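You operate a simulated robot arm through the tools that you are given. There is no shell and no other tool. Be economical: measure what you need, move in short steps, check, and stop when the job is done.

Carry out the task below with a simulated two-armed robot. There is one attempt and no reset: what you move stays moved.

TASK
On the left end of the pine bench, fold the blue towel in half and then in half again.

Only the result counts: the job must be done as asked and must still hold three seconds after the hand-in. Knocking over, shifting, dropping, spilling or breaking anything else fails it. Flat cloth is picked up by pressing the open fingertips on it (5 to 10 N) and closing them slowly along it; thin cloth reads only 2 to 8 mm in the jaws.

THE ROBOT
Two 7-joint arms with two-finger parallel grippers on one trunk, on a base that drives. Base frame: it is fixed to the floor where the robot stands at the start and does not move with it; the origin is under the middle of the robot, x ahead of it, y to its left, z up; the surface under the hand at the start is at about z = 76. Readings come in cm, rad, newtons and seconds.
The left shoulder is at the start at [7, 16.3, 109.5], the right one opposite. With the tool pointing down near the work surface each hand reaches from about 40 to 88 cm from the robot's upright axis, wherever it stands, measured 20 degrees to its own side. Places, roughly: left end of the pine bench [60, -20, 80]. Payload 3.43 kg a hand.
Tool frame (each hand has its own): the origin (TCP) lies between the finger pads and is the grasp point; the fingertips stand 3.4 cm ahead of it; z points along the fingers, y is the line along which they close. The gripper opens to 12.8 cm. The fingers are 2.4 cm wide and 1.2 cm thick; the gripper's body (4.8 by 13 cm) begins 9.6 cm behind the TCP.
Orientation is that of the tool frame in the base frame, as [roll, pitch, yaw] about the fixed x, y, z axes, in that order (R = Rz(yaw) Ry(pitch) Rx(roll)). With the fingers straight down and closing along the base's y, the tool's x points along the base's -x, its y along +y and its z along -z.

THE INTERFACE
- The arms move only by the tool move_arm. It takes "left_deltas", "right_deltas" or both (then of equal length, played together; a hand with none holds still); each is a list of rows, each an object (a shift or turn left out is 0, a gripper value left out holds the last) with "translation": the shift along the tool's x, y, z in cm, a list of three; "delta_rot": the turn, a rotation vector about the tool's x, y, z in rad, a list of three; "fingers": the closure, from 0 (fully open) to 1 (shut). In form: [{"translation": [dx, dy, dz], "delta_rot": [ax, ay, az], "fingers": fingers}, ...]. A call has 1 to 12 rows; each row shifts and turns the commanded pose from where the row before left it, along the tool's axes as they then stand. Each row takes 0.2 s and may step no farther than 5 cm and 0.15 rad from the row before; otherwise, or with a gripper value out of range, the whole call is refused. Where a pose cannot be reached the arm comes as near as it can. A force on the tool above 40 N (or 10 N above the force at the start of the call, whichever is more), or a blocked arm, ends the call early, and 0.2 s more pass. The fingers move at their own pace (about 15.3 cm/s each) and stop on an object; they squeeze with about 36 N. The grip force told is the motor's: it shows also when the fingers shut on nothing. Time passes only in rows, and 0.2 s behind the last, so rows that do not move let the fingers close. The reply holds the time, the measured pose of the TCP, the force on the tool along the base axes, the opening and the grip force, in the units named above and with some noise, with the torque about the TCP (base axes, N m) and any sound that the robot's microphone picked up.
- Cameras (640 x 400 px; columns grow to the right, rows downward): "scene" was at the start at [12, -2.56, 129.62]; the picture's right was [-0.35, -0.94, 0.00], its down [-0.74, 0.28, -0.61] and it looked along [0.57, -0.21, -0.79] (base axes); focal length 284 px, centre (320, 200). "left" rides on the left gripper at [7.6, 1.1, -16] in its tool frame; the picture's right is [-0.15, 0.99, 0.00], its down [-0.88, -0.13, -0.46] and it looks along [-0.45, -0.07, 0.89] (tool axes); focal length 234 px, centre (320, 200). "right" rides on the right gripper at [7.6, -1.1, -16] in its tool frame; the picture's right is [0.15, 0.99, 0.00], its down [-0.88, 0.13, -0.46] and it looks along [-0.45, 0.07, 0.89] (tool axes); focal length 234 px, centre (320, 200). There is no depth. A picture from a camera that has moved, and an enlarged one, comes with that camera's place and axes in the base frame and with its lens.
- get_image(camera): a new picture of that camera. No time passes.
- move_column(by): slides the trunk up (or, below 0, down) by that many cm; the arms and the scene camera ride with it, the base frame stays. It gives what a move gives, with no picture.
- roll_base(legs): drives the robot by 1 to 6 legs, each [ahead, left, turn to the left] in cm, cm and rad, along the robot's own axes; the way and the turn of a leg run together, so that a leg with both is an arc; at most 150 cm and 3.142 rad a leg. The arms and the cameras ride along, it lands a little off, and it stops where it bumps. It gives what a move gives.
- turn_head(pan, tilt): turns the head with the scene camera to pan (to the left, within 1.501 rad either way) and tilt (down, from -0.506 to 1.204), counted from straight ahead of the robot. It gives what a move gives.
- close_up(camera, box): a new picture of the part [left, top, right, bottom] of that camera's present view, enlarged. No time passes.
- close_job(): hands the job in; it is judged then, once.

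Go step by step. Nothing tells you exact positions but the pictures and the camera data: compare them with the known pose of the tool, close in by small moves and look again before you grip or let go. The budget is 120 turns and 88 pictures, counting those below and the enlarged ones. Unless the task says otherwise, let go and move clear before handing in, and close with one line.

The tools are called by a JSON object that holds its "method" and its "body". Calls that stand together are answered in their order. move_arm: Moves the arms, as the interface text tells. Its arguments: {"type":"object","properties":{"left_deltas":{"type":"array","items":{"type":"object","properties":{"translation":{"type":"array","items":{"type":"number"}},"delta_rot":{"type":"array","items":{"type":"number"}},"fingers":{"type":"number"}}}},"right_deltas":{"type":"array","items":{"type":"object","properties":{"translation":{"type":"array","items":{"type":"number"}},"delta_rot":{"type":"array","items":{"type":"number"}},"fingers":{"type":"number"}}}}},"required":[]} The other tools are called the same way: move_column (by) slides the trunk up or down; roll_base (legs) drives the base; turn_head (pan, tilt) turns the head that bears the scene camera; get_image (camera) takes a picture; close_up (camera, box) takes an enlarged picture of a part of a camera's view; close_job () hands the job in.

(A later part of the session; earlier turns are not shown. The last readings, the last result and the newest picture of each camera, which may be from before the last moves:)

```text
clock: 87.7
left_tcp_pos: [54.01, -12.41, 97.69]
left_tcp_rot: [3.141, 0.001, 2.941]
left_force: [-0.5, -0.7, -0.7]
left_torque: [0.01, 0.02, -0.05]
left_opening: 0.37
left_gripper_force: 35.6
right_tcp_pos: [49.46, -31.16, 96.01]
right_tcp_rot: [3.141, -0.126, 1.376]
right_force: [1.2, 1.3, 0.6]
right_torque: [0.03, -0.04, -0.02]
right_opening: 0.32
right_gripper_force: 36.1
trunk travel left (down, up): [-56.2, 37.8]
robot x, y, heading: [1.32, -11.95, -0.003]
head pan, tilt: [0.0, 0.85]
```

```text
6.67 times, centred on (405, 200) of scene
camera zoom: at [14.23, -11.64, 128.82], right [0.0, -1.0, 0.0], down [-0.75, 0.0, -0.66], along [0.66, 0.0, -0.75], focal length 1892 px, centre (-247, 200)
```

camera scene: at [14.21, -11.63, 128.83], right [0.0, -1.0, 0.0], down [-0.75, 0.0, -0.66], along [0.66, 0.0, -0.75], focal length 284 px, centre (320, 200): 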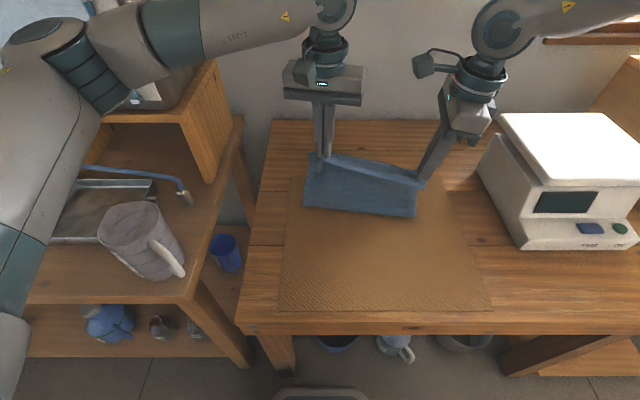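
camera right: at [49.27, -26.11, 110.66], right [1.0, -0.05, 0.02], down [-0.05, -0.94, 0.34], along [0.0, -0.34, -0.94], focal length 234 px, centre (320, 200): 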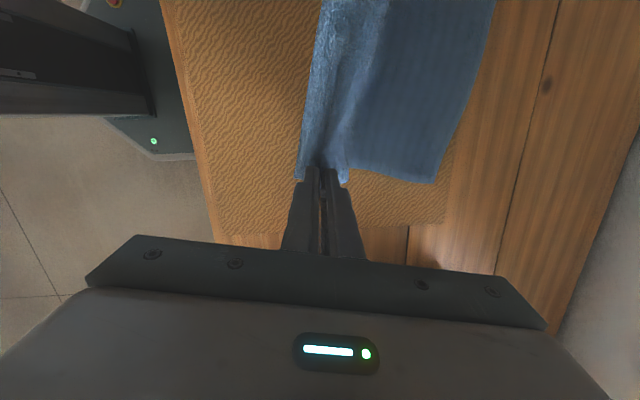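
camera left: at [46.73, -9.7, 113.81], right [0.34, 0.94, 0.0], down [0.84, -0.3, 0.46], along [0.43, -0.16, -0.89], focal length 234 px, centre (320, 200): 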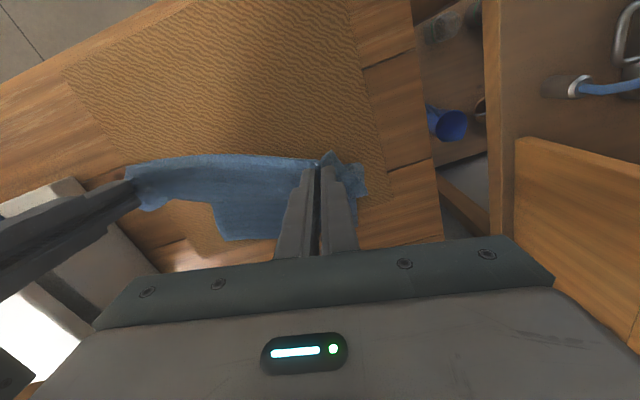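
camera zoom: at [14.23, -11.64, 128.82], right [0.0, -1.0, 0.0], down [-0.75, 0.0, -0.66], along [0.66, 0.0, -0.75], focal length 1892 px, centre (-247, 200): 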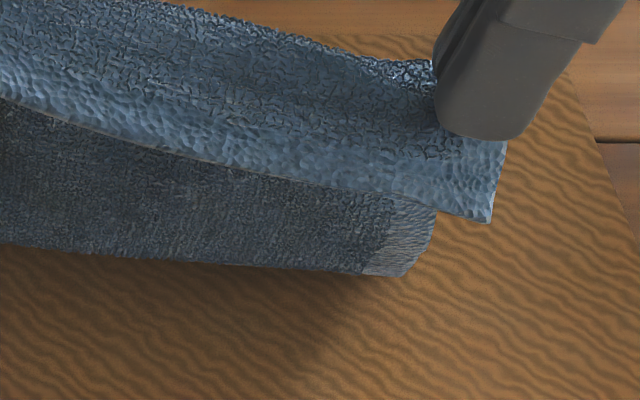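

Now it is clear: the hands hold the hem, and the stiff cloth leaves them forward in an S, so the lifted length depends on hand height. I lower and draw the hem back so the crease rolls back, then will lay it over on a low path and pull it out straight at the end.

{"method": "move_arm", "body": {"left_deltas": [{"translation": [0.9, -0.1, 2.64]}, {"translation": [0.9, -0.1, 2.64]}, {"translation": [0.9, -0.1, 2.64]}, {"translation": [0.9, -0.1, 2.64]}, {"translation": [0.9, -0.1, 2.64]}, {}, {}], "right_deltas": [{"translation": [-0.42, -0.88, 2.26]}, {"translation": [-0.42, -0.88, 2.26]}, {"translation": [-0.42, -0.88, 2.26]}, {"translation": [-0.42, -0.88, 2.26]}, {"translation": [-0.42, -0.88, 2.26]}, {}, {}]}}

{"method": "close_up", "body": {"camera": "scene", "box": [260, 110, 460, 230]}}

```text
clock: 89.3
left_tcp_pos: [49.5, -11.93, 84.58]
left_tcp_rot: [-3.142, 0.0, 2.938]
left_force: [-0.4, 0.3, 0.3]
left_torque: [0.0, 0.01, -0.02]
left_opening: 0.35
left_gripper_force: 35.7
right_tcp_pos: [45.18, -30.91, 84.47]
right_tcp_rot: [3.141, -0.127, 1.376]
right_force: [0.8, 0.0, 0.5]
right_torque: [0.02, -0.06, 0.04]
right_opening: 0.3
right_gripper_force: 36.0
trunk travel left (down, up): [-56.2, 37.8]
robot x, y, heading: [1.65, -11.8, 0.001]
head pan, tilt: [0.0, 0.85]
```

```text
3.20 times, centred on (360, 170) of scene
camera zoom: at [14.28, -11.65, 128.82], right [0.0, -1.0, 0.0], down [-0.75, 0.0, -0.66], along [0.66, 0.0, -0.75], focal length 908 px, centre (192, 296)
```

zoom: 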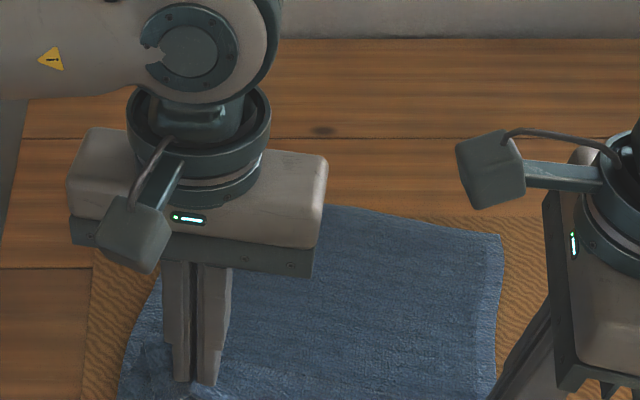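

Flat again underneath, far edge unmoved. I carry the hem forward on a low path.

{"method": "move_arm", "body": {"left_deltas": [{"translation": [-1.9, 0.17, 0]}, {"translation": [-1.9, 0.17, 0]}, {"translation": [-1.9, 0.17, 0]}, {"translation": [-1.9, 0.17, 0]}, {"translation": [-1.9, 0.17, 0]}, {"translation": [-1.9, 0.17, 0]}, {"translation": [-1.9, 0.17, 0]}, {}, {}], "right_deltas": [{"translation": [0.19, 1.68, 0.02]}, {"translation": [0.19, 1.68, 0.02]}, {"translation": [0.19, 1.68, 0.02]}, {"translation": [0.19, 1.68, 0.02]}, {"translation": [0.19, 1.68, 0.02]}, {"translation": [0.19, 1.68, 0.02]}, {"translation": [0.19, 1.68, 0.02]}, {}, {}]}}

{"method": "close_up", "body": {"camera": "scene", "box": [260, 110, 460, 230]}}

{"method": "close_up", "body": {"camera": "right", "box": [150, 0, 490, 200]}}

```text
clock: 91.3
left_tcp_pos: [62.7, -13.53, 84.5]
left_tcp_rot: [3.141, -0.001, 2.939]
left_force: [-0.7, -0.5, 0.2]
left_torque: [0.01, 0.01, -0.02]
left_opening: 0.35
left_gripper_force: 35.7
right_tcp_pos: [56.83, -31.92, 84.43]
right_tcp_rot: [3.141, -0.128, 1.375]
right_force: [-1.0, 1.3, -0.5]
right_torque: [0.0, 0.03, -0.02]
right_opening: 0.33
right_gripper_force: 36.1
trunk travel left (down, up): [-56.2, 37.8]
robot x, y, heading: [1.49, -11.54, -0.004]
head pan, tilt: [0.0, 0.85]
```

```text
3.20 times, centred on (360, 170) of scene
camera zoom: at [14.28, -11.66, 128.82], right [0.0, -1.0, 0.0], down [-0.75, 0.0, -0.66], along [0.66, 0.0, -0.75], focal length 908 px, centre (192, 296)
```

zoom: 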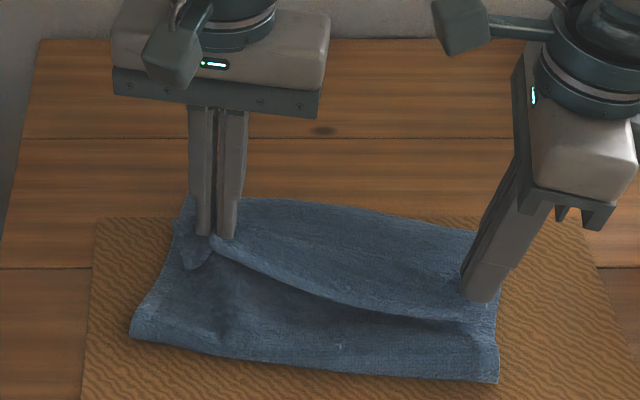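

```text
1.88 times, centred on (320, 100) of right
camera zoom: at [56.84, -26.39, 101.2], right [1.0, -0.05, 0.02], down [-0.05, -0.94, 0.34], along [0.0, -0.34, -0.94], focal length 441 px, centre (320, 388)
```

zoom: 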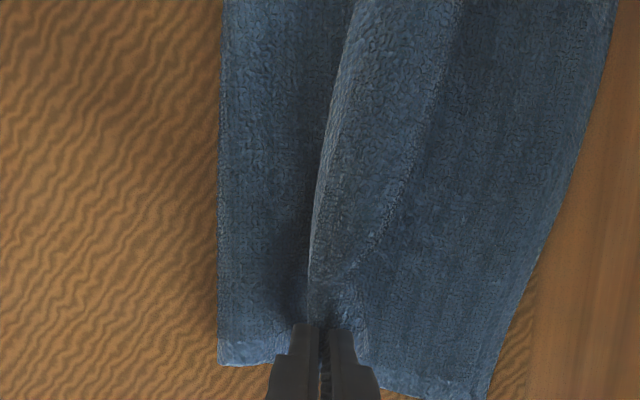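

The crease is still about 2 cm too far forward. I draw the hem fully back, flat, using base and arms, to start the fold again properly.

{"method": "roll_base", "body": {"legs": [[-10, 0, 0]]}}

{"method": "move_arm", "body": {"left_deltas": [{"translation": [2.2, -0.4, 0.2]}, {"translation": [2.2, -0.4, 0.3]}, {"translation": [2.2, -0.4, 0.3]}, {"translation": [2.2, -0.4, 0.3]}, {"translation": [2.2, -0.4, 0.4]}, {}, {}], "right_deltas": [{"translation": [-0.35, -1.43, 0.25]}, {"translation": [-0.35, -1.43, 0.3]}, {"translation": [-0.35, -1.43, 0.3]}, {"translation": [-0.35, -1.43, 0.3]}, {"translation": [-0.35, -1.43, 0.3]}, {}, {}]}}

{"method": "get_image", "body": {"camera": "scene"}}

```text
clock: 92.4
left_tcp_pos: [52.58, -13.53, 84.58]
left_tcp_rot: [-3.14, 0.0, 2.94]
left_force: [-0.1, -1.0, -1.1]
left_torque: [0.0, -0.02, -0.02]
left_opening: 0.37
left_gripper_force: 36.3
right_tcp_pos: [46.69, -32.01, 84.5]
right_tcp_rot: [3.141, -0.128, 1.376]
right_force: [0.9, 1.6, -0.5]
right_torque: [0.02, -0.04, 0.0]
right_opening: 0.3
right_gripper_force: 36.1
trunk travel left (down, up): [-56.2, 37.8]
robot x, y, heading: [-8.67, -11.92, -0.005]
head pan, tilt: [0.0, 0.85]
```

```text
clock: 94.0
left_tcp_pos: [41.44, -13.47, 83.0]
left_tcp_rot: [3.141, 0.0, 2.939]
left_force: [-0.5, -0.5, 0.0]
left_torque: [-0.02, -0.01, 0.0]
left_opening: 0.36
left_gripper_force: 35.6
right_tcp_pos: [39.52, -32.02, 82.79]
right_tcp_rot: [3.141, -0.127, 1.377]
right_force: [0.1, -0.2, -0.2]
right_torque: [-0.03, 0.0, 0.04]
right_opening: 0.33
right_gripper_force: 35.8
trunk travel left (down, up): [-56.2, 37.8]
robot x, y, heading: [-8.91, -11.3, 0.0]
head pan, tilt: [0.0, 0.85]
```

```text
30 pictures are left
camera scene: at [4.15, -11.64, 128.82], right [0.0, -1.0, 0.0], down [-0.75, 0.0, -0.66], along [0.66, 0.0, -0.75], focal length 284 px, centre (320, 200)
```

scene: 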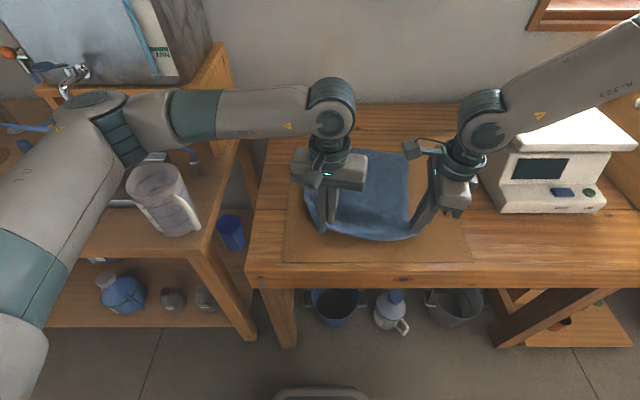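

The cloth is flat with the hem held. I repeat the lift as in the first pass, then drive forward, then lower early.

{"method": "move_arm", "body": {"left_deltas": [{"translation": [-0.7, 0.05, -0.9]}, {"translation": [-0.7, 0.05, -0.9]}, {"translation": [-0.7, 0.05, -0.9]}, {"translation": [-0.7, 0.05, -0.9]}, {"translation": [-0.7, 0.05, -0.9]}, {"translation": [-0.7, 0.05, -0.5]}, {}], "right_deltas": [{"translation": [0.25, 0.7, -0.89]}, {"translation": [0.25, 0.7, -0.89]}, {"translation": [0.25, 0.7, -0.89]}, {"translation": [0.25, 0.7, -0.89]}, {"translation": [0.25, 0.7, -0.89]}, {"translation": [0.2, 0.7, -0.5]}, {}]}}

{"method": "roll_base", "body": {"legs": [[13, 0, 0]]}}

{"method": "move_arm", "body": {"left_deltas": [{"translation": [0, 0, 1.3]}, {"translation": [0, 0, 1.3]}, {"translation": [0, 0, 1.3]}, {}], "right_deltas": [{"translation": [-0.16, 0, 1.3]}, {"translation": [-0.16, 0, 1.3]}, {"translation": [-0.16, 0, 1.3]}, {}]}}

{"method": "close_up", "body": {"camera": "scene", "box": [260, 110, 460, 230]}}

```text
clock: 95.6
left_tcp_pos: [45.55, -13.82, 87.98]
left_tcp_rot: [3.141, 0.003, 2.939]
left_force: [-0.4, -0.9, -0.5]
left_torque: [0.0, -0.01, -0.03]
left_opening: 0.35
left_gripper_force: 35.5
right_tcp_pos: [43.75, -32.24, 88.01]
right_tcp_rot: [3.141, -0.128, 1.375]
right_force: [0.2, 0.6, -0.3]
right_torque: [0.01, 0.0, 0.03]
right_opening: 0.3
right_gripper_force: 35.8
trunk travel left (down, up): [-56.2, 37.8]
robot x, y, heading: [-9.07, -11.9, 0.0]
head pan, tilt: [0.0, 0.85]
```

```text
clock: 96.9
left_tcp_pos: [58.72, -13.87, 87.93]
left_tcp_rot: [-3.141, 0.0, 2.939]
left_force: [0.7, 0.4, 0.0]
left_torque: [0.0, -0.03, -0.02]
left_opening: 0.35
left_gripper_force: 35.6
right_tcp_pos: [56.79, -32.17, 88.01]
right_tcp_rot: [-3.142, -0.128, 1.376]
right_force: [0.0, -0.5, 1.1]
right_torque: [-0.01, 0.02, 0.03]
right_opening: 0.35
right_gripper_force: 36.3
trunk travel left (down, up): [-56.2, 37.8]
robot x, y, heading: [4.75, -12.12, -0.005]
head pan, tilt: [0.0, 0.85]
```

```text
clock: 97.9
left_tcp_pos: [58.64, -13.88, 84.19]
left_tcp_rot: [-3.141, 0.0, 2.939]
left_force: [0.4, -0.1, -0.3]
left_torque: [0.03, -0.01, -0.04]
left_opening: 0.32
left_gripper_force: 36.1
right_tcp_pos: [56.69, -32.04, 84.05]
right_tcp_rot: [-3.141, -0.128, 1.374]
right_force: [-0.1, 0.1, 0.1]
right_torque: [-0.01, -0.02, 0.03]
right_opening: 0.34
right_gripper_force: 36.5
trunk travel left (down, up): [-56.2, 37.8]
robot x, y, heading: [4.24, -11.46, -0.002]
head pan, tilt: [0.0, 0.85]
```

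```text
3.20 times, centred on (360, 170) of scene
camera zoom: at [17.17, -11.65, 128.83], right [0.0, -1.0, 0.0], down [-0.75, 0.0, -0.66], along [0.66, 0.0, -0.75], focal length 908 px, centre (192, 296)
```

zoom: 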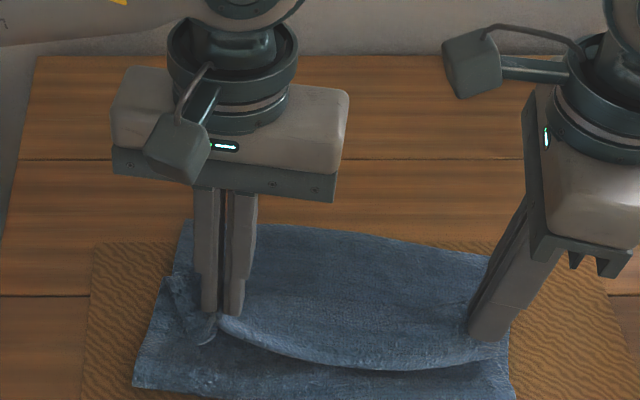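

The crease is now about right (bottom layers 16.5 and 15 cm). I continue forward low and stretch the hem out to the far edge.

{"method": "move_arm", "body": {"left_deltas": [{"translation": [-1.54, 0.22, 0.2]}, {"translation": [-1.54, 0.22, 0.2]}, {"translation": [-1.54, 0.22, 0.2]}, {"translation": [-1.54, 0.22, 0.2]}, {"translation": [-1.54, 0.22, 0.2]}, {"translation": [-1.54, 0.22, 0.3]}, {"translation": [-1.54, 0.22, 0.4]}, {"translation": [-1.54, 0.22, 0.4]}, {}], "right_deltas": [{"translation": [0.1, 1.26, 0.2], "delta_rot": [0, 0.02, 0]}, {"translation": [0.1, 1.26, 0.2], "delta_rot": [0, 0.02, 0]}, {"translation": [0.1, 1.26, 0.2], "delta_rot": [0, 0.02, 0]}, {"translation": [0.1, 1.26, 0.2], "delta_rot": [0, 0.02, 0]}, {"translation": [0.1, 1.26, 0.2], "delta_rot": [0, 0.02, 0]}, {"translation": [0.08, 1.26, 0.3]}, {"translation": [0.05, 1.26, 0.4]}, {"translation": [0.05, 1.26, 0.4]}, {}]}}

{"method": "close_up", "body": {"camera": "scene", "box": [260, 110, 460, 230]}}

{"method": "get_image", "body": {"camera": "right"}}

```text
clock: 99.9
left_tcp_pos: [71.01, -14.65, 82.08]
left_tcp_rot: [-3.141, -0.001, 2.941]
left_force: [-0.2, -0.8, 0.3]
left_torque: [0.0, -0.01, -0.07]
left_opening: 0.36
left_gripper_force: 35.9
right_tcp_pos: [66.87, -32.88, 82.17]
right_tcp_rot: [3.14, -0.227, 1.376]
right_force: [0.8, -0.6, 0.0]
right_torque: [-0.04, -0.02, 0.05]
right_opening: 0.32
right_gripper_force: 35.8
trunk travel left (down, up): [-56.2, 37.8]
robot x, y, heading: [4.4, -12.04, -0.004]
head pan, tilt: [0.0, 0.85]
```

```text
3.20 times, centred on (360, 170) of scene
camera zoom: at [17.15, -11.63, 128.83], right [0.0, -1.0, 0.0], down [-0.75, 0.0, -0.66], along [0.66, 0.0, -0.75], focal length 908 px, centre (192, 296)
```

zoom: 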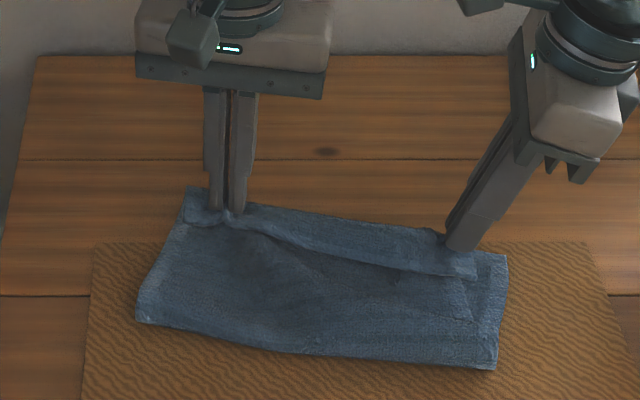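

```text
27 pictures are left
camera right: at [66.48, -29.06, 99.37], right [1.0, -0.05, 0.03], down [-0.06, -0.97, 0.25], along [0.02, -0.25, -0.97], focal length 234 px, centre (320, 200)
```

right: 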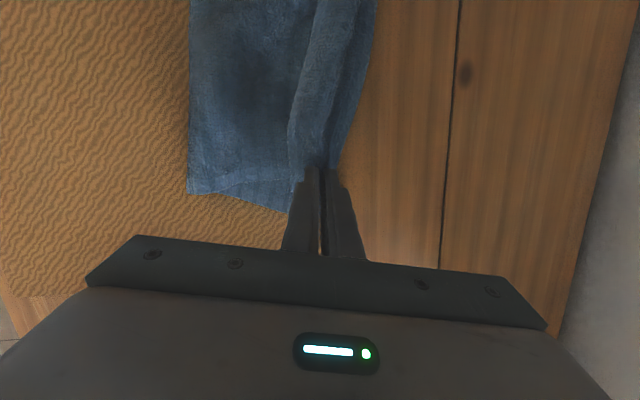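

The stiff cloth leaves the fingers forward and pushes the crease ahead of it. New idea: draw back to where the crease sits right, then let the hem go in the air with a quick forward motion so that it unbends and falls flat.

{"method": "move_arm", "body": {"left_deltas": [{"translation": [2.23, -0.31, -0.8]}, {"translation": [2.23, -0.31, -0.8]}, {"translation": [2.23, -0.31, -0.8]}, {"translation": [2.23, -0.31, -0.8]}, {"translation": [2.23, -0.31, -0.8]}, {"translation": [2.23, -0.31, -0.8]}, {"translation": [2.23, -0.31, -0.8]}, {"translation": [2.23, -0.31, -0.8]}, {}, {}], "right_deltas": [{"translation": [-0.13, -2.09, -0.77]}, {"translation": [-0.13, -2.09, -0.77]}, {"translation": [-0.13, -2.09, -0.77]}, {"translation": [-0.13, -2.09, -0.77]}, {"translation": [-0.13, -2.09, -0.77]}, {"translation": [-0.13, -2.09, -0.77]}, {"translation": [-0.13, -2.09, -0.77]}, {"translation": [-0.13, -2.09, -0.77]}, {}, {}]}}

{"method": "get_image", "body": {"camera": "scene"}}

{"method": "get_image", "body": {"camera": "right"}}

```text
clock: 102.1
left_tcp_pos: [53.05, -13.36, 88.55]
left_tcp_rot: [-3.141, 0.001, 2.939]
left_force: [-0.4, 1.2, -0.3]
left_torque: [-0.01, -0.04, 0.0]
left_opening: 0.36
left_gripper_force: 36.1
right_tcp_pos: [49.9, -32.14, 87.84]
right_tcp_rot: [3.139, -0.226, 1.375]
right_force: [0.8, -0.2, 0.3]
right_torque: [-0.01, -0.01, 0.04]
right_opening: 0.32
right_gripper_force: 36.3
trunk travel left (down, up): [-56.2, 37.8]
robot x, y, heading: [4.47, -11.65, -0.002]
head pan, tilt: [0.0, 0.85]
```

```text
26 pictures are left
camera scene: at [17.15, -11.65, 128.83], right [0.0, -1.0, 0.0], down [-0.75, 0.0, -0.66], along [0.66, 0.0, -0.75], focal length 284 px, centre (320, 200)
```

scene: 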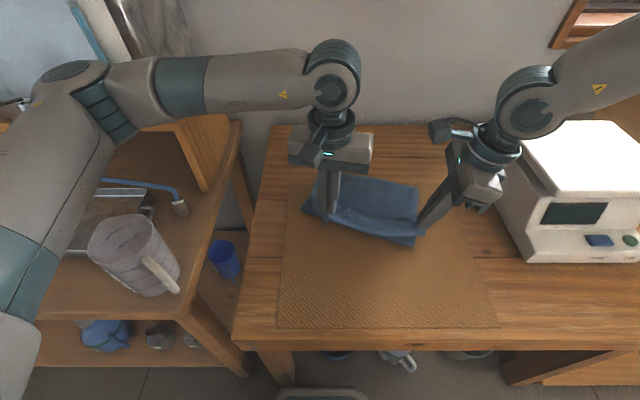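

```text
25 pictures are left
camera right: at [49.54, -28.21, 105.04], right [1.0, -0.05, 0.03], down [-0.06, -0.97, 0.25], along [0.02, -0.25, -0.97], focal length 234 px, centre (320, 200)
```

right: 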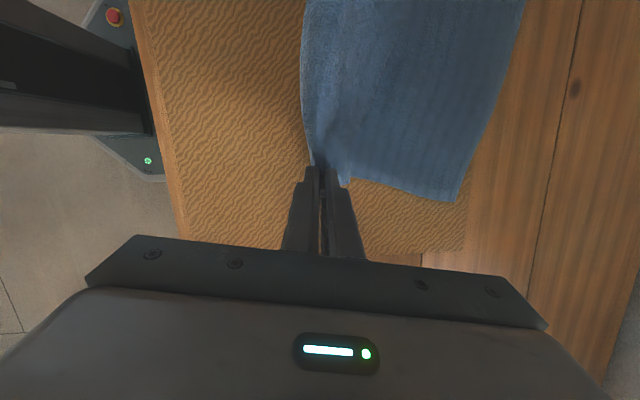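

The sheet now leaves the hands smoothly and the far edge is still at (67, −37). I fling forward and let go in the air, then rise.

{"method": "move_arm", "body": {"left_deltas": [{"translation": [-2.95, 0.42, -0.4]}, {"translation": [-4.4, 0.6, -0.4]}, {"translation": [-4.2, 0.55, 0], "fingers": 0.7}, {"translation": [0, 0, -4.5]}, {"translation": [0, 0, -4.5]}, {}, {}], "right_deltas": [{"translation": [0.5, 2.95, -0.4]}, {"translation": [0.7, 4.4, -0.4]}, {"translation": [0.6, 4.2, 0], "fingers": 0.7}, {"translation": [0, 0, -4.5]}, {"translation": [0, 0, -4.5]}, {}, {}]}}

{"method": "close_up", "body": {"camera": "scene", "box": [260, 110, 460, 260]}}

```text
clock: 103.7
left_tcp_pos: [64.56, -14.29, 98.3]
left_tcp_rot: [3.14, 0.001, 2.938]
left_force: [-0.8, 0.3, 0.4]
left_torque: [0.01, -0.01, -0.03]
left_opening: 3.83
left_gripper_force: 0.0
right_tcp_pos: [61.23, -34.92, 97.82]
right_tcp_rot: [3.139, -0.227, 1.375]
right_force: [-0.7, -0.7, 0.3]
right_torque: [0.03, 0.0, 0.03]
right_opening: 3.84
right_gripper_force: 0.1
trunk travel left (down, up): [-56.2, 37.8]
robot x, y, heading: [4.5, -11.59, -0.001]
head pan, tilt: [0.0, 0.85]
```

```text
2.67 times, centred on (360, 185) of scene
camera zoom: at [17.11, -11.66, 128.84], right [0.0, -1.0, 0.0], down [-0.75, 0.0, -0.66], along [0.66, 0.0, -0.75], focal length 757 px, centre (213, 240)
```

zoom: 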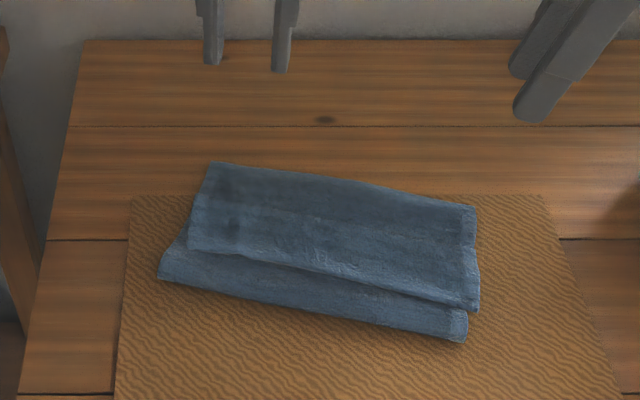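

The hem fell back near the crease, so I now have crease about right (bottom ≈15–16 cm) and an 8 cm flap lying back. With the left hand I'll pin the crease strip while the right flips its corner of the hem forward; then swap.

{"method": "move_arm", "body": {"left_deltas": [{"translation": [3.1, -3.8, 0], "fingers": 1.0}, {"translation": [3.1, -3.8, 0]}, {"translation": [0, 0, 4]}, {"translation": [0, 0, 4]}, {"translation": [0, 0, 4]}, {"translation": [0, 0, 3]}, {}], "right_deltas": [{"translation": [0.5, -1.8, 0], "fingers": 0.82}, {"translation": [0.5, -1.8, 0]}, {"translation": [-0.9, 0, 4]}, {"translation": [-0.9, 0, 4]}, {"translation": [-0.9, 0, 4]}, {"translation": [-0.6, 0, 2.8]}, {}]}}

{"method": "close_up", "body": {"camera": "scene", "box": [260, 110, 460, 260]}}

```text
clock: 105.3
left_tcp_pos: [57.1, -20.42, 83.19]
left_tcp_rot: [-3.14, 0.0, 2.941]
left_force: [-0.2, -0.3, -0.1]
left_torque: [-0.05, -0.03, 0.03]
left_opening: 0.0
left_gripper_force: 32.7
right_tcp_pos: [57.89, -33.04, 82.83]
right_tcp_rot: [3.138, -0.227, 1.375]
right_force: [0.5, 0.1, 0.7]
right_torque: [-0.01, 0.0, -0.02]
right_opening: 2.3
right_gripper_force: 0.0
trunk travel left (down, up): [-56.2, 37.8]
robot x, y, heading: [4.39, -11.34, -0.007]
head pan, tilt: [0.0, 0.85]
```

```text
2.67 times, centred on (360, 185) of scene
camera zoom: at [17.11, -11.65, 128.83], right [0.0, -1.0, 0.0], down [-0.75, 0.0, -0.66], along [0.66, 0.0, -0.75], focal length 757 px, centre (213, 240)
```

zoom: 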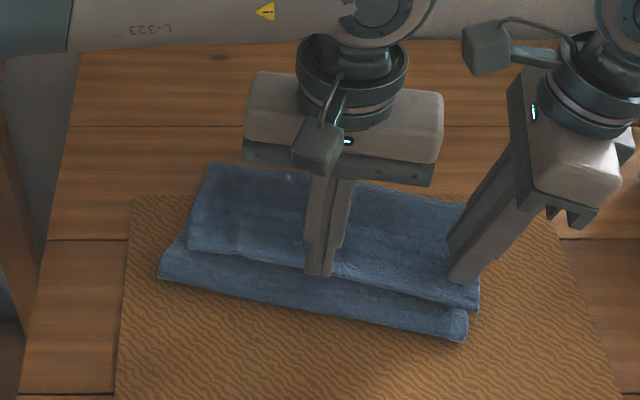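

{"method": "move_arm", "body": {"left_deltas": [{"translation": [0, 0, 1]}, {"translation": [0, 0, 1]}, {"translation": [0, 0, 0.5]}, {}], "right_deltas": [{"translation": [0, 0, 0.8]}, {"translation": [0, 0, 0.6]}, {"translation": [0, 0, 0.4]}, {}]}}

```text
clock: 106.3
left_tcp_pos: [57.16, -20.44, 80.8]
left_tcp_rot: [-3.14, 0.0, 2.939]
left_force: [-0.5, 0.3, -0.2]
left_torque: [-0.01, -0.02, 0.03]
left_opening: 0.0
left_gripper_force: 32.8
right_tcp_pos: [57.99, -32.77, 81.15]
right_tcp_rot: [3.141, -0.227, 1.377]
right_force: [-0.3, 0.0, 1.5]
right_torque: [-0.06, -0.02, 0.0]
right_opening: 2.29
right_gripper_force: 0.0
trunk travel left (down, up): [-56.2, 37.8]
robot x, y, heading: [4.34, -12.11, -0.003]
head pan, tilt: [0.0, 0.85]
```

{"method": "move_arm", "body": {"left_deltas": [{"translation": [0, 0, 0.3]}, {"translation": [0, 0, 0.2]}, {}], "right_deltas": [{"translation": [0, 0, 0.3]}, {"translation": [0, 0, 0.2]}, {}]}}

```text
clock: 107.1
left_tcp_pos: [57.06, -20.43, 80.48]
left_tcp_rot: [3.14, 0.002, 2.938]
left_force: [2.1, -1.3, 7.1]
left_torque: [-0.03, -0.06, -0.03]
left_opening: 0.01
left_gripper_force: 33.0
right_tcp_pos: [58.02, -32.6, 80.75]
right_tcp_rot: [3.138, -0.229, 1.374]
right_force: [0.0, -1.4, 10.6]
right_torque: [-0.11, -0.1, 0.04]
right_opening: 2.26
right_gripper_force: 0.1
trunk travel left (down, up): [-56.2, 37.8]
robot x, y, heading: [4.48, -11.81, -0.001]
head pan, tilt: [0.0, 0.85]
```

{"method": "move_arm", "body": {"left_deltas": [{"translation": [0, 0, 0.1]}, {}, {}, {}, {}, {}, {}, {}, {}, {}, {}, {}], "right_deltas": [{"fingers": 0.83}, {"fingers": 0.845}, {"fingers": 0.86}, {"fingers": 0.875}, {"fingers": 0.89}, {"fingers": 0.905}, {"fingers": 0.92}, {"fingers": 0.94}, {"fingers": 0.96}, {"fingers": 0.98}, {"fingers": 1.0}, {}]}}

{"method": "move_arm", "body": {"right_deltas": [{"translation": [0.3, 0, -1.5]}, {"translation": [0.3, 0, -1.5]}, {"translation": [0.3, 0, -1.5]}, {"translation": [0.3, 0, -1.5]}, {"translation": [0.15, 1.8, 0]}, {"translation": [0.15, 1.8, 0]}, {"translation": [0.15, 1.8, 0]}, {"translation": [0.15, 1.8, 0]}, {"translation": [0.15, 1.8, 0]}, {}]}}

{"method": "close_up", "body": {"camera": "scene", "box": [260, 110, 460, 260]}}

```text
clock: 109.7
left_tcp_pos: [57.07, -20.46, 80.3]
left_tcp_rot: [3.14, 0.003, 2.938]
left_force: [4.2, -2.6, 18.6]
left_torque: [-0.06, -0.16, -0.01]
left_opening: 0.01
left_gripper_force: 33.6
right_tcp_pos: [57.88, -32.58, 80.68]
right_tcp_rot: [3.138, -0.225, 1.375]
right_force: [0.3, 0.5, 10.1]
right_torque: [0.05, 0.02, 0.0]
right_opening: 0.33
right_gripper_force: 36.1
trunk travel left (down, up): [-56.2, 37.8]
robot x, y, heading: [4.48, -11.53, -0.006]
head pan, tilt: [0.0, 0.85]
```

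```text
clock: 111.9
left_tcp_pos: [57.19, -20.52, 80.24]
left_tcp_rot: [-3.141, 0.004, 2.939]
left_force: [4.6, -4.0, 23.4]
left_torque: [-0.12, -0.11, 0.09]
left_opening: 0.0
left_gripper_force: 32.7
right_tcp_pos: [66.87, -33.65, 87.0]
right_tcp_rot: [3.14, -0.226, 1.377]
right_force: [-4.4, 4.2, -3.3]
right_torque: [0.07, 0.19, 0.08]
right_opening: 0.33
right_gripper_force: 35.9
trunk travel left (down, up): [-56.2, 37.8]
robot x, y, heading: [4.53, -11.83, 0.004]
head pan, tilt: [0.0, 0.85]
```

```text
2.67 times, centred on (360, 185) of scene
camera zoom: at [17.01, -11.62, 128.84], right [0.0, -1.0, 0.0], down [-0.75, 0.0, -0.66], along [0.66, 0.0, -0.75], focal length 757 px, centre (213, 240)
```

zoom: 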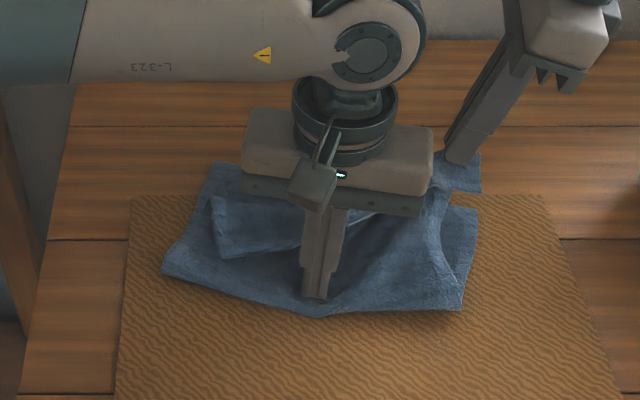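

It's taut with the crease pinned. I lower the right corner onto the far edge and let go there.

{"method": "move_arm", "body": {"right_deltas": [{"translation": [-0.35, 0.3, 1.5]}, {"translation": [-0.35, 0.3, 1.5]}, {"translation": [-0.35, 0.3, 1.5]}, {"translation": [-0.2, 0.2, 0.9]}, {}, {"fingers": 0.95}, {"fingers": 0.9}, {"fingers": 0.84}, {}, {"translation": [0, 0, -1.5]}, {"translation": [0, 0, -4]}, {"translation": [0, 0, -4]}]}}

{"method": "close_up", "body": {"camera": "scene", "box": [260, 110, 460, 260]}}

```text
clock: 114.5
left_tcp_pos: [57.14, -20.37, 80.09]
left_tcp_rot: [-3.141, 0.004, 2.94]
left_force: [2.9, -0.4, 23.3]
left_torque: [-0.06, -0.08, 0.02]
left_opening: 0.02
left_gripper_force: 33.2
right_tcp_pos: [67.57, -35.99, 90.78]
right_tcp_rot: [3.139, -0.227, 1.377]
right_force: [-0.1, 0.1, 0.3]
right_torque: [-0.01, 0.0, 0.03]
right_opening: 2.05
right_gripper_force: 0.1
trunk travel left (down, up): [-56.2, 37.8]
robot x, y, heading: [4.27, -11.93, -0.001]
head pan, tilt: [0.0, 0.85]
```

```text
2.67 times, centred on (360, 185) of scene
camera zoom: at [16.99, -11.62, 128.84], right [0.0, -1.0, 0.0], down [-0.75, 0.0, -0.66], along [0.66, 0.0, -0.75], focal length 757 px, centre (213, 240)
```

zoom: 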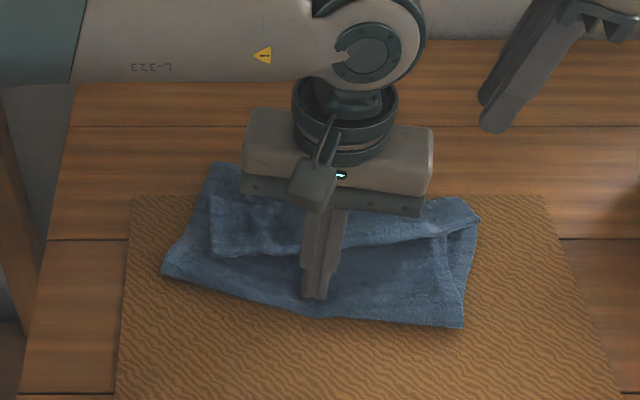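

The right corner is laid properly. Now the right hand takes over pinning the crease, closer to the middle right.

{"method": "move_arm", "body": {"right_deltas": [{"translation": [1.0, -3.35, 0.24], "fingers": 1.0}, {"translation": [1.0, -3.35, 0.24]}, {"translation": [1.0, -3.35, 0.24]}, {"translation": [1.0, -3.35, 0.24]}, {"translation": [-0.75, 0, 3.2]}, {"translation": [-0.75, 0, 3.2]}, {"translation": [-0.7, 0, 2.9]}, {}]}}

{"method": "move_arm", "body": {"right_deltas": [{"translation": [0, 0, 0.5]}, {}]}}

```text
clock: 115.9
left_tcp_pos: [57.15, -20.27, 80.2]
left_tcp_rot: [-3.136, 0.0, 2.944]
left_force: [-6.3, -1.5, 24.2]
left_torque: [-0.13, 0.27, -0.03]
left_opening: 0.01
left_gripper_force: 32.9
right_tcp_pos: [55.41, -29.34, 85.47]
right_tcp_rot: [3.13, -0.234, 1.373]
right_force: [-3.7, -6.4, 1.6]
right_torque: [1.57, -0.71, 0.19]
right_opening: 0.0
right_gripper_force: 33.0
trunk travel left (down, up): [-56.2, 37.8]
robot x, y, heading: [4.51, -11.69, -0.002]
head pan, tilt: [0.0, 0.85]
stopped in row 6 (left hand): the force on the tool passed its limit at 52 N (the readings are from after the stop); the commanded pose is now the measured one
```

```text
clock: 116.5
left_tcp_pos: [57.23, -20.17, 80.3]
left_tcp_rot: [-3.135, 0.0, 2.948]
left_force: [-7.8, -2.9, 25.1]
left_torque: [-0.12, 0.27, 0.0]
left_opening: 0.0
left_gripper_force: 33.3
right_tcp_pos: [55.6, -29.28, 85.3]
right_tcp_rot: [3.126, -0.242, 1.37]
right_force: [-4.0, -9.6, 9.7]
right_torque: [2.42, -0.85, 0.23]
right_opening: 0.02
right_gripper_force: 33.4
trunk travel left (down, up): [-56.2, 37.8]
robot x, y, heading: [4.24, -11.93, -0.002]
head pan, tilt: [0.0, 0.85]
stopped in row 2 (left hand): the force on the tool passed its limit at 41 N (the readings are from after the stop); the commanded pose is now the measured one
```

The two grippers touched (the right's camera mount). I back the right off, lift the left away to its hem corner, and then pin with the right.

{"method": "move_arm", "body": {"right_deltas": [{"translation": [-2, 0, -2]}, {"translation": [-2, 0, -2]}, {}]}}

{"method": "move_arm", "body": {"left_deltas": [{"translation": [0, 0, -2], "fingers": 1.0}, {"translation": [0, 0, -4]}, {"translation": [-2.0, 3.6, -1], "fingers": 0.78}, {"translation": [-1.8, 3.6, 0]}, {}, {}, {}, {}], "right_deltas": [{}, {}, {}, {"translation": [2.2, 0, 0]}, {"translation": [2.2, 0, 1.9]}, {"translation": [-0.6, 0, 3]}, {"translation": [-0.6, 0, 2.8]}, {}]}}

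{"method": "close_up", "body": {"camera": "scene", "box": [260, 110, 460, 260]}}

```text
clock: 117.2
left_tcp_pos: [57.26, -20.33, 80.28]
left_tcp_rot: [-3.137, 0.002, 2.948]
left_force: [-2.0, -2.1, 27.4]
left_torque: [-0.05, 0.13, 0.0]
left_opening: 0.0
left_gripper_force: 33.1
right_tcp_pos: [54.41, -33.99, 88.32]
right_tcp_rot: [3.129, -0.239, 1.369]
right_force: [0.0, 0.6, -0.1]
right_torque: [-0.01, -0.02, 0.0]
right_opening: 0.0
right_gripper_force: 33.2
trunk travel left (down, up): [-56.2, 37.8]
robot x, y, heading: [4.22, -11.77, -0.009]
head pan, tilt: [0.0, 0.85]
```

```text
clock: 119.0
left_tcp_pos: [62.49, -13.77, 86.98]
left_tcp_rot: [-3.138, -0.002, 2.948]
left_force: [0.5, -0.9, 0.4]
left_torque: [-0.01, 0.01, -0.02]
left_opening: 2.81
left_gripper_force: 0.1
right_tcp_pos: [55.8, -29.26, 81.33]
right_tcp_rot: [3.129, -0.242, 1.37]
right_force: [-1.1, 0.6, 0.0]
right_torque: [-0.02, -0.02, 0.0]
right_opening: 0.0
right_gripper_force: 33.0
trunk travel left (down, up): [-56.2, 37.8]
robot x, y, heading: [4.24, -11.43, -0.006]
head pan, tilt: [0.0, 0.85]
```

```text
2.67 times, centred on (360, 185) of scene
camera zoom: at [17.16, -11.71, 128.83], right [0.0, -1.0, 0.0], down [-0.75, 0.0, -0.66], along [0.66, 0.0, -0.75], focal length 757 px, centre (213, 240)
```

zoom: 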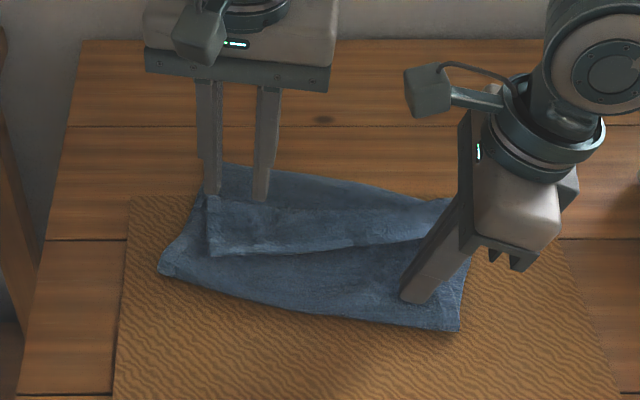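

Left is over its hem corner, right over the crease strip. Both press.

{"method": "move_arm", "body": {"left_deltas": [{"translation": [0.2, -0.5, 2]}, {"translation": [0, 0, 2]}, {"translation": [0, 0, 1.5]}, {"translation": [0, 0, 0.5]}, {"translation": [0, 0, 0.2]}, {}], "right_deltas": [{"translation": [0, 0, 0.4]}, {"translation": [0, 0, 0.3]}, {"translation": [0, 0, 0.2]}, {}, {}, {}]}}

```text
clock: 120.5
left_tcp_pos: [62.23, -14.37, 80.82]
left_tcp_rot: [-3.139, -0.002, 2.949]
left_force: [-0.3, 0.0, 4.7]
left_torque: [0.03, -0.01, 0.0]
left_opening: 2.78
left_gripper_force: 0.1
right_tcp_pos: [55.86, -28.87, 80.44]
right_tcp_rot: [3.129, -0.239, 1.371]
right_force: [1.7, -0.5, 2.4]
right_torque: [-0.04, -0.02, 0.0]
right_opening: 0.04
right_gripper_force: 33.4
trunk travel left (down, up): [-56.2, 37.8]
robot x, y, heading: [4.38, -11.55, -0.009]
head pan, tilt: [0.0, 0.85]
```

{"method": "move_arm", "body": {"left_deltas": [{"translation": [0, 0, 0.12]}, {"fingers": 0.8}, {"fingers": 0.82}, {"fingers": 0.84}, {"fingers": 0.86}, {"fingers": 0.88}, {"fingers": 0.9}, {"fingers": 0.92}, {"fingers": 0.94}, {"fingers": 0.96}, {"fingers": 1.0}, {}], "right_deltas": [{"translation": [0, 0, 0.3]}, {"translation": [0, 0, 0.15]}, {}, {}, {}, {}, {}, {}, {}, {}, {}, {}]}}

```text
clock: 122.2
left_tcp_pos: [62.07, -14.49, 80.84]
left_tcp_rot: [-3.14, -0.001, 2.945]
left_force: [-1.3, 0.4, 5.0]
left_torque: [0.06, -0.01, 0.02]
left_opening: 0.95
left_gripper_force: 0.1
right_tcp_pos: [55.74, -28.91, 80.29]
right_tcp_rot: [3.123, -0.242, 1.369]
right_force: [-3.1, -3.2, 19.4]
right_torque: [-0.16, 0.14, -0.01]
right_opening: 0.0
right_gripper_force: 33.1
trunk travel left (down, up): [-56.2, 37.8]
robot x, y, heading: [4.03, -11.59, -0.002]
head pan, tilt: [0.0, 0.85]
stopped in row 8 (right hand): the force on the tool passed its limit at 40 N (the readings are from after the stop); the commanded pose is now the measured one
```

{"method": "move_arm", "body": {"left_deltas": [{"fingers": 0.94}, {"fingers": 0.96}, {"fingers": 0.98}, {"fingers": 1.0}, {}], "right_deltas": [{"translation": [0, 0, -0.06]}, {}, {}, {}, {}]}}

{"method": "move_arm", "body": {"left_deltas": [{"translation": [0, 0, -1.5]}, {"translation": [0, 0, -1.5]}, {"translation": [0, 0, -1.5]}, {"translation": [0, 0, -1.5]}, {"translation": [-1.9, 0.3, 0]}, {"translation": [-1.9, 0.3, 0]}, {"translation": [-1.9, 0.3, 0]}, {"translation": [-1.9, 0.3, 0]}, {"translation": [-1.9, 0.3, 0]}, {}]}}

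{"method": "close_up", "body": {"camera": "scene", "box": [260, 110, 460, 260]}}

```text
clock: 123.4
left_tcp_pos: [62.04, -14.24, 80.67]
left_tcp_rot: [-3.14, 0.0, 2.948]
left_force: [0.3, -0.3, 4.7]
left_torque: [0.0, -0.01, -0.04]
left_opening: 0.35
left_gripper_force: 36.0
right_tcp_pos: [55.89, -28.88, 80.18]
right_tcp_rot: [3.124, -0.24, 1.372]
right_force: [-3.0, -1.1, 18.9]
right_torque: [-0.12, 0.13, -0.04]
right_opening: 0.0
right_gripper_force: 32.5
trunk travel left (down, up): [-56.2, 37.8]
robot x, y, heading: [4.2, -12.02, -0.007]
head pan, tilt: [0.0, 0.85]
```

```text
clock: 125.6
left_tcp_pos: [71.58, -14.77, 86.61]
left_tcp_rot: [-3.14, -0.001, 2.948]
left_force: [-0.3, -0.9, -0.8]
left_torque: [-0.03, 0.05, 0.01]
left_opening: 0.38
left_gripper_force: 36.4
right_tcp_pos: [55.82, -28.88, 80.28]
right_tcp_rot: [3.124, -0.242, 1.371]
right_force: [-2.2, -1.2, 23.1]
right_torque: [-0.08, 0.13, -0.03]
right_opening: 0.01
right_gripper_force: 33.1
trunk travel left (down, up): [-56.2, 37.8]
robot x, y, heading: [4.63, -11.75, -0.005]
head pan, tilt: [0.0, 0.85]
```

```text
2.67 times, centred on (360, 185) of scene
camera zoom: at [16.99, -11.65, 128.85], right [0.0, -1.0, 0.0], down [-0.75, 0.0, -0.66], along [0.66, 0.0, -0.75], focal length 757 px, centre (213, 240)
```

zoom: 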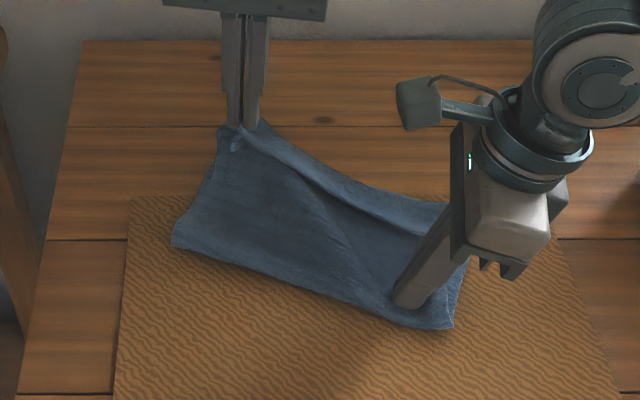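

{"method": "move_arm", "body": {"left_deltas": [{"translation": [-0.8, 0.2, 1.2]}, {"translation": [-0.6, 0.2, 1.3]}, {"translation": [0, 0, 1.3]}, {"translation": [0, 0, 1.2]}, {}, {"fingers": 0.95}, {"fingers": 0.9}, {"fingers": 0.82}, {}, {"translation": [0, 0, -1.5]}, {"translation": [0, 0, -4]}, {"translation": [-3, 0, -4]}]}}

{"method": "move_arm", "body": {"right_deltas": [{"translation": [0, 0, -2]}, {"translation": [-0.8, 0, -4]}, {"translation": [-3, 0, -3]}, {"translation": [-3, 0, -3]}, {}]}}

{"method": "close_up", "body": {"camera": "scene", "box": [260, 110, 460, 260]}}

```text
clock: 128.2
left_tcp_pos: [75.93, -15.18, 91.3]
left_tcp_rot: [-3.139, -0.001, 2.947]
left_force: [0.0, -0.3, 0.2]
left_torque: [-0.01, 0.02, -0.02]
left_opening: 2.32
left_gripper_force: 0.1
right_tcp_pos: [55.83, -28.94, 80.32]
right_tcp_rot: [3.126, -0.242, 1.371]
right_force: [-2.2, 0.6, 23.2]
right_torque: [-0.04, 0.07, -0.04]
right_opening: 0.0
right_gripper_force: 33.6
trunk travel left (down, up): [-56.2, 37.8]
robot x, y, heading: [4.51, -11.53, 0.0]
head pan, tilt: [0.0, 0.85]
```

```text
clock: 129.4
left_tcp_pos: [76.28, -15.06, 91.1]
left_tcp_rot: [-3.139, -0.004, 2.947]
left_force: [1.0, 0.3, -0.1]
left_torque: [-0.02, 0.02, 0.01]
left_opening: 2.31
left_gripper_force: 0.0
right_tcp_pos: [53.95, -38.0, 90.2]
right_tcp_rot: [3.129, -0.24, 1.371]
right_force: [0.6, -0.5, -0.1]
right_torque: [-0.04, 0.02, 0.03]
right_opening: 0.03
right_gripper_force: 33.5
trunk travel left (down, up): [-56.2, 37.8]
robot x, y, heading: [4.53, -11.55, -0.002]
head pan, tilt: [0.0, 0.85]
```

```text
2.67 times, centred on (360, 185) of scene
camera zoom: at [17.32, -11.63, 128.81], right [0.0, -1.0, 0.0], down [-0.75, 0.0, -0.66], along [0.66, 0.0, -0.75], focal length 757 px, centre (213, 240)
```

zoom: 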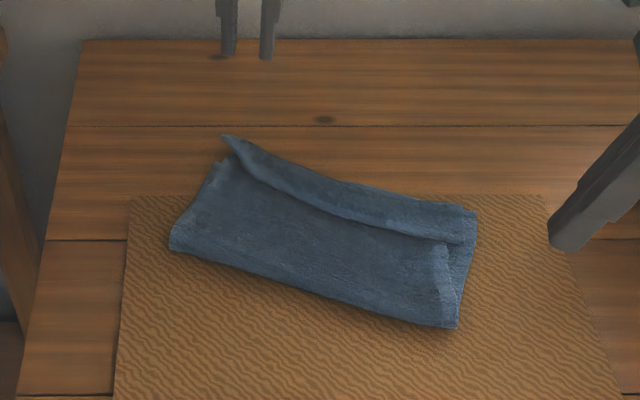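

The first fold now lies compact: about 14 × 27 cm, crease on the near side, hem turned in at the far side. For the second fold the left hand will carry the left end over to the right, so I retract the right hand and shift the base right and back.

{"method": "move_arm", "body": {"left_deltas": [{"translation": [2, 0, -2]}, {"translation": [2, 0, -2]}, {}, {}, {}], "right_deltas": [{"translation": [0, -4, -2.5]}, {"translation": [0, -4, -2.5]}, {"translation": [0, -4, -2.5]}, {"translation": [0, -4, -2.5]}, {}]}}

{"method": "roll_base", "body": {"legs": [[-10, 0, 0], [0, -13, 0]]}}

{"method": "get_image", "body": {"camera": "scene"}}

```text
clock: 130.6
left_tcp_pos: [72.41, -14.25, 95.03]
left_tcp_rot: [-3.139, -0.003, 2.948]
left_force: [-0.3, 0.1, 0.4]
left_torque: [0.01, 0.01, 0.0]
left_opening: 2.32
left_gripper_force: 0.0
right_tcp_pos: [39.05, -37.64, 100.47]
right_tcp_rot: [3.132, -0.241, 1.369]
right_force: [-0.3, 0.1, -0.5]
right_torque: [-0.01, 0.03, -0.02]
right_opening: 0.0
right_gripper_force: 33.5
right hand out of reach, approached as far as the arm can: row 4
trunk travel left (down, up): [-56.2, 37.8]
robot x, y, heading: [4.39, -11.61, -0.004]
head pan, tilt: [0.0, 0.85]
```

```text
clock: 132.6
left_tcp_pos: [62.26, -27.28, 95.13]
left_tcp_rot: [-3.139, -0.003, 2.944]
left_force: [0.2, -0.7, -0.3]
left_torque: [0.01, 0.01, 0.0]
left_opening: 2.27
left_gripper_force: 0.1
right_tcp_pos: [28.85, -50.49, 100.55]
right_tcp_rot: [3.132, -0.241, 1.369]
right_force: [0.7, -0.7, -0.5]
right_torque: [-0.01, -0.01, 0.0]
right_opening: 0.0
right_gripper_force: 33.0
trunk travel left (down, up): [-56.2, 37.8]
robot x, y, heading: [-5.57, -24.25, -0.004]
head pan, tilt: [0.0, 0.85]
```

```text
17 pictures are left
camera scene: at [7.11, -24.63, 128.82], right [-0.01, -1.0, 0.0], down [-0.75, 0.0, -0.66], along [0.66, 0.0, -0.75], focal length 284 px, centre (320, 200)
```

scene: 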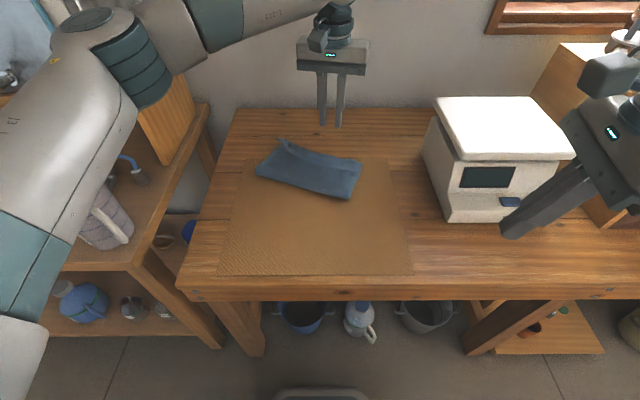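

The stack's corners are B-left (62, −8), far-left (77, −13.5), B-right (54, −32), far-right (68, −36). I turn the left hand so that it closes across the near crease and can grip both connected layers there.

{"method": "move_arm", "body": {"left_deltas": [{"delta_rot": [0, 0, -0.142], "fingers": 0.77}, {"delta_rot": [0, 0, -0.142]}, {"delta_rot": [0, 0, -0.142]}, {"delta_rot": [0, 0, -0.142]}, {"delta_rot": [0, 0, -0.142]}, {"delta_rot": [0, 0, -0.142]}, {"delta_rot": [0, 0, -0.142]}, {"delta_rot": [0, 0, -0.142]}, {"delta_rot": [0, 0, -0.142]}, {"delta_rot": [0, 0, -0.142]}, {}]}}

{"method": "move_arm", "body": {"left_deltas": [{"translation": [-3.6, 1.2, 0]}, {"translation": [-3.6, 1.2, 0]}, {"translation": [-3.6, 1.2, 0]}, {"translation": [-3.6, 1.2, 0]}, {"translation": [-3.5, 1.2, 0]}, {"delta_rot": [0, 0.125, 0]}, {"delta_rot": [0, 0.125, 0]}, {"delta_rot": [0, 0.125, 0]}, {"delta_rot": [0, 0.125, 0]}, {"translation": [-2.08, 0, 3.8]}, {"translation": [-2.08, 0, 3.8]}, {}]}}

{"method": "get_image", "body": {"camera": "left"}}

```text
clock: 135.0
left_tcp_pos: [62.08, -27.32, 94.96]
left_tcp_rot: [3.14, -0.004, -1.917]
left_force: [-0.4, 0.5, -0.1]
left_torque: [0.01, 0.01, 0.02]
left_opening: 2.95
left_gripper_force: 0.1
right_tcp_pos: [28.61, -50.57, 100.54]
right_tcp_rot: [3.13, -0.241, 1.368]
right_force: [0.4, 0.7, -0.5]
right_torque: [0.02, -0.01, -0.01]
right_opening: 0.0
right_gripper_force: 33.3
trunk travel left (down, up): [-56.2, 37.8]
robot x, y, heading: [-5.38, -24.65, -0.011]
head pan, tilt: [0.0, 0.85]
```

```text
clock: 137.6
left_tcp_pos: [62.54, -8.4, 86.52]
left_tcp_rot: [-3.142, -0.501, -1.918]
left_force: [-0.1, 0.3, 0.3]
left_torque: [0.02, -0.01, 0.01]
left_opening: 2.96
left_gripper_force: 0.1
right_tcp_pos: [28.74, -50.44, 100.54]
right_tcp_rot: [3.128, -0.241, 1.37]
right_force: [-0.4, 0.0, -0.4]
right_torque: [-0.03, -0.01, -0.02]
right_opening: 0.0
right_gripper_force: 33.3
trunk travel left (down, up): [-56.2, 37.8]
robot x, y, heading: [-5.84, -24.41, -0.007]
head pan, tilt: [0.0, 0.85]
```

```text
16 pictures are left
camera left: at [61.9, -6.93, 104.19], right [-0.89, 0.46, -0.07], down [0.46, 0.89, -0.02], along [0.05, -0.05, -1.0], focal length 234 px, centre (320, 200)
```

left: 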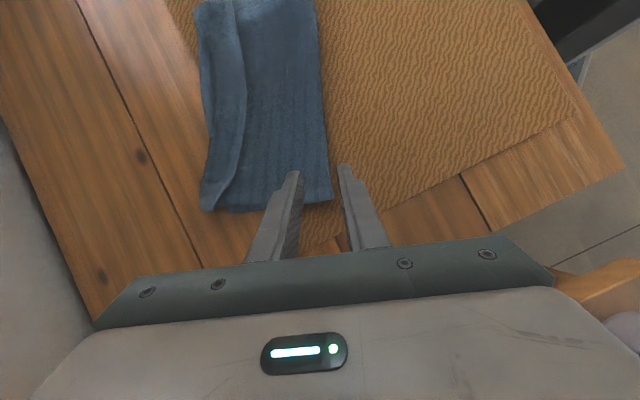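

Perfectly placed: the fingers straddle the near crease. I descend and press.

{"method": "move_arm", "body": {"left_deltas": [{"translation": [-2.1, 0, 2.6]}, {"translation": [-1.3, 0, 2.4]}, {"translation": [-0.3, 0, 0.6]}, {}]}}

```text
clock: 138.6
left_tcp_pos: [62.54, -7.96, 80.4]
left_tcp_rot: [-3.134, -0.496, -1.919]
left_force: [0.1, 0.8, 0.4]
left_torque: [-0.02, -0.01, 0.03]
left_opening: 2.95
left_gripper_force: 0.6
right_tcp_pos: [28.46, -50.79, 100.68]
right_tcp_rot: [3.125, -0.245, 1.368]
right_force: [-0.4, 0.8, -0.5]
right_torque: [0.02, 0.03, 0.03]
right_opening: 0.01
right_gripper_force: 33.2
trunk travel left (down, up): [-56.2, 37.8]
robot x, y, heading: [-5.68, -24.74, -0.003]
head pan, tilt: [0.0, 0.85]
```

{"method": "move_arm", "body": {"left_deltas": [{"translation": [-0.12, 0, 0.25]}, {"translation": [-0.1, 0, 0.2]}, {}]}}

```text
clock: 139.4
left_tcp_pos: [62.51, -8.14, 80.35]
left_tcp_rot: [-3.126, -0.494, -1.922]
left_force: [-0.3, 0.0, 2.4]
left_torque: [0.02, -0.1, 0.04]
left_opening: 2.93
left_gripper_force: 0.1
right_tcp_pos: [28.0, -50.94, 100.68]
right_tcp_rot: [3.123, -0.245, 1.37]
right_force: [0.2, -1.0, -0.6]
right_torque: [-0.01, -0.02, 0.01]
right_opening: 0.01
right_gripper_force: 32.7
trunk travel left (down, up): [-56.2, 37.8]
robot x, y, heading: [-5.95, -24.36, -0.003]
head pan, tilt: [0.0, 0.85]
```

{"method": "move_arm", "body": {"left_deltas": [{"translation": [-0.14, 0, 0.3]}, {}, {}]}}

```text
clock: 140.2
left_tcp_pos: [62.59, -8.17, 80.26]
left_tcp_rot: [-3.122, -0.49, -1.924]
left_force: [0.7, 2.1, 7.5]
left_torque: [-0.02, -0.11, 0.06]
left_opening: 2.92
left_gripper_force: 0.0
right_tcp_pos: [27.97, -50.89, 100.69]
right_tcp_rot: [3.124, -0.249, 1.371]
right_force: [-0.2, 0.4, -0.5]
right_torque: [-0.02, -0.03, -0.01]
right_opening: 0.01
right_gripper_force: 32.4
trunk travel left (down, up): [-56.2, 37.8]
robot x, y, heading: [-5.62, -24.48, -0.005]
head pan, tilt: [0.0, 0.85]
```

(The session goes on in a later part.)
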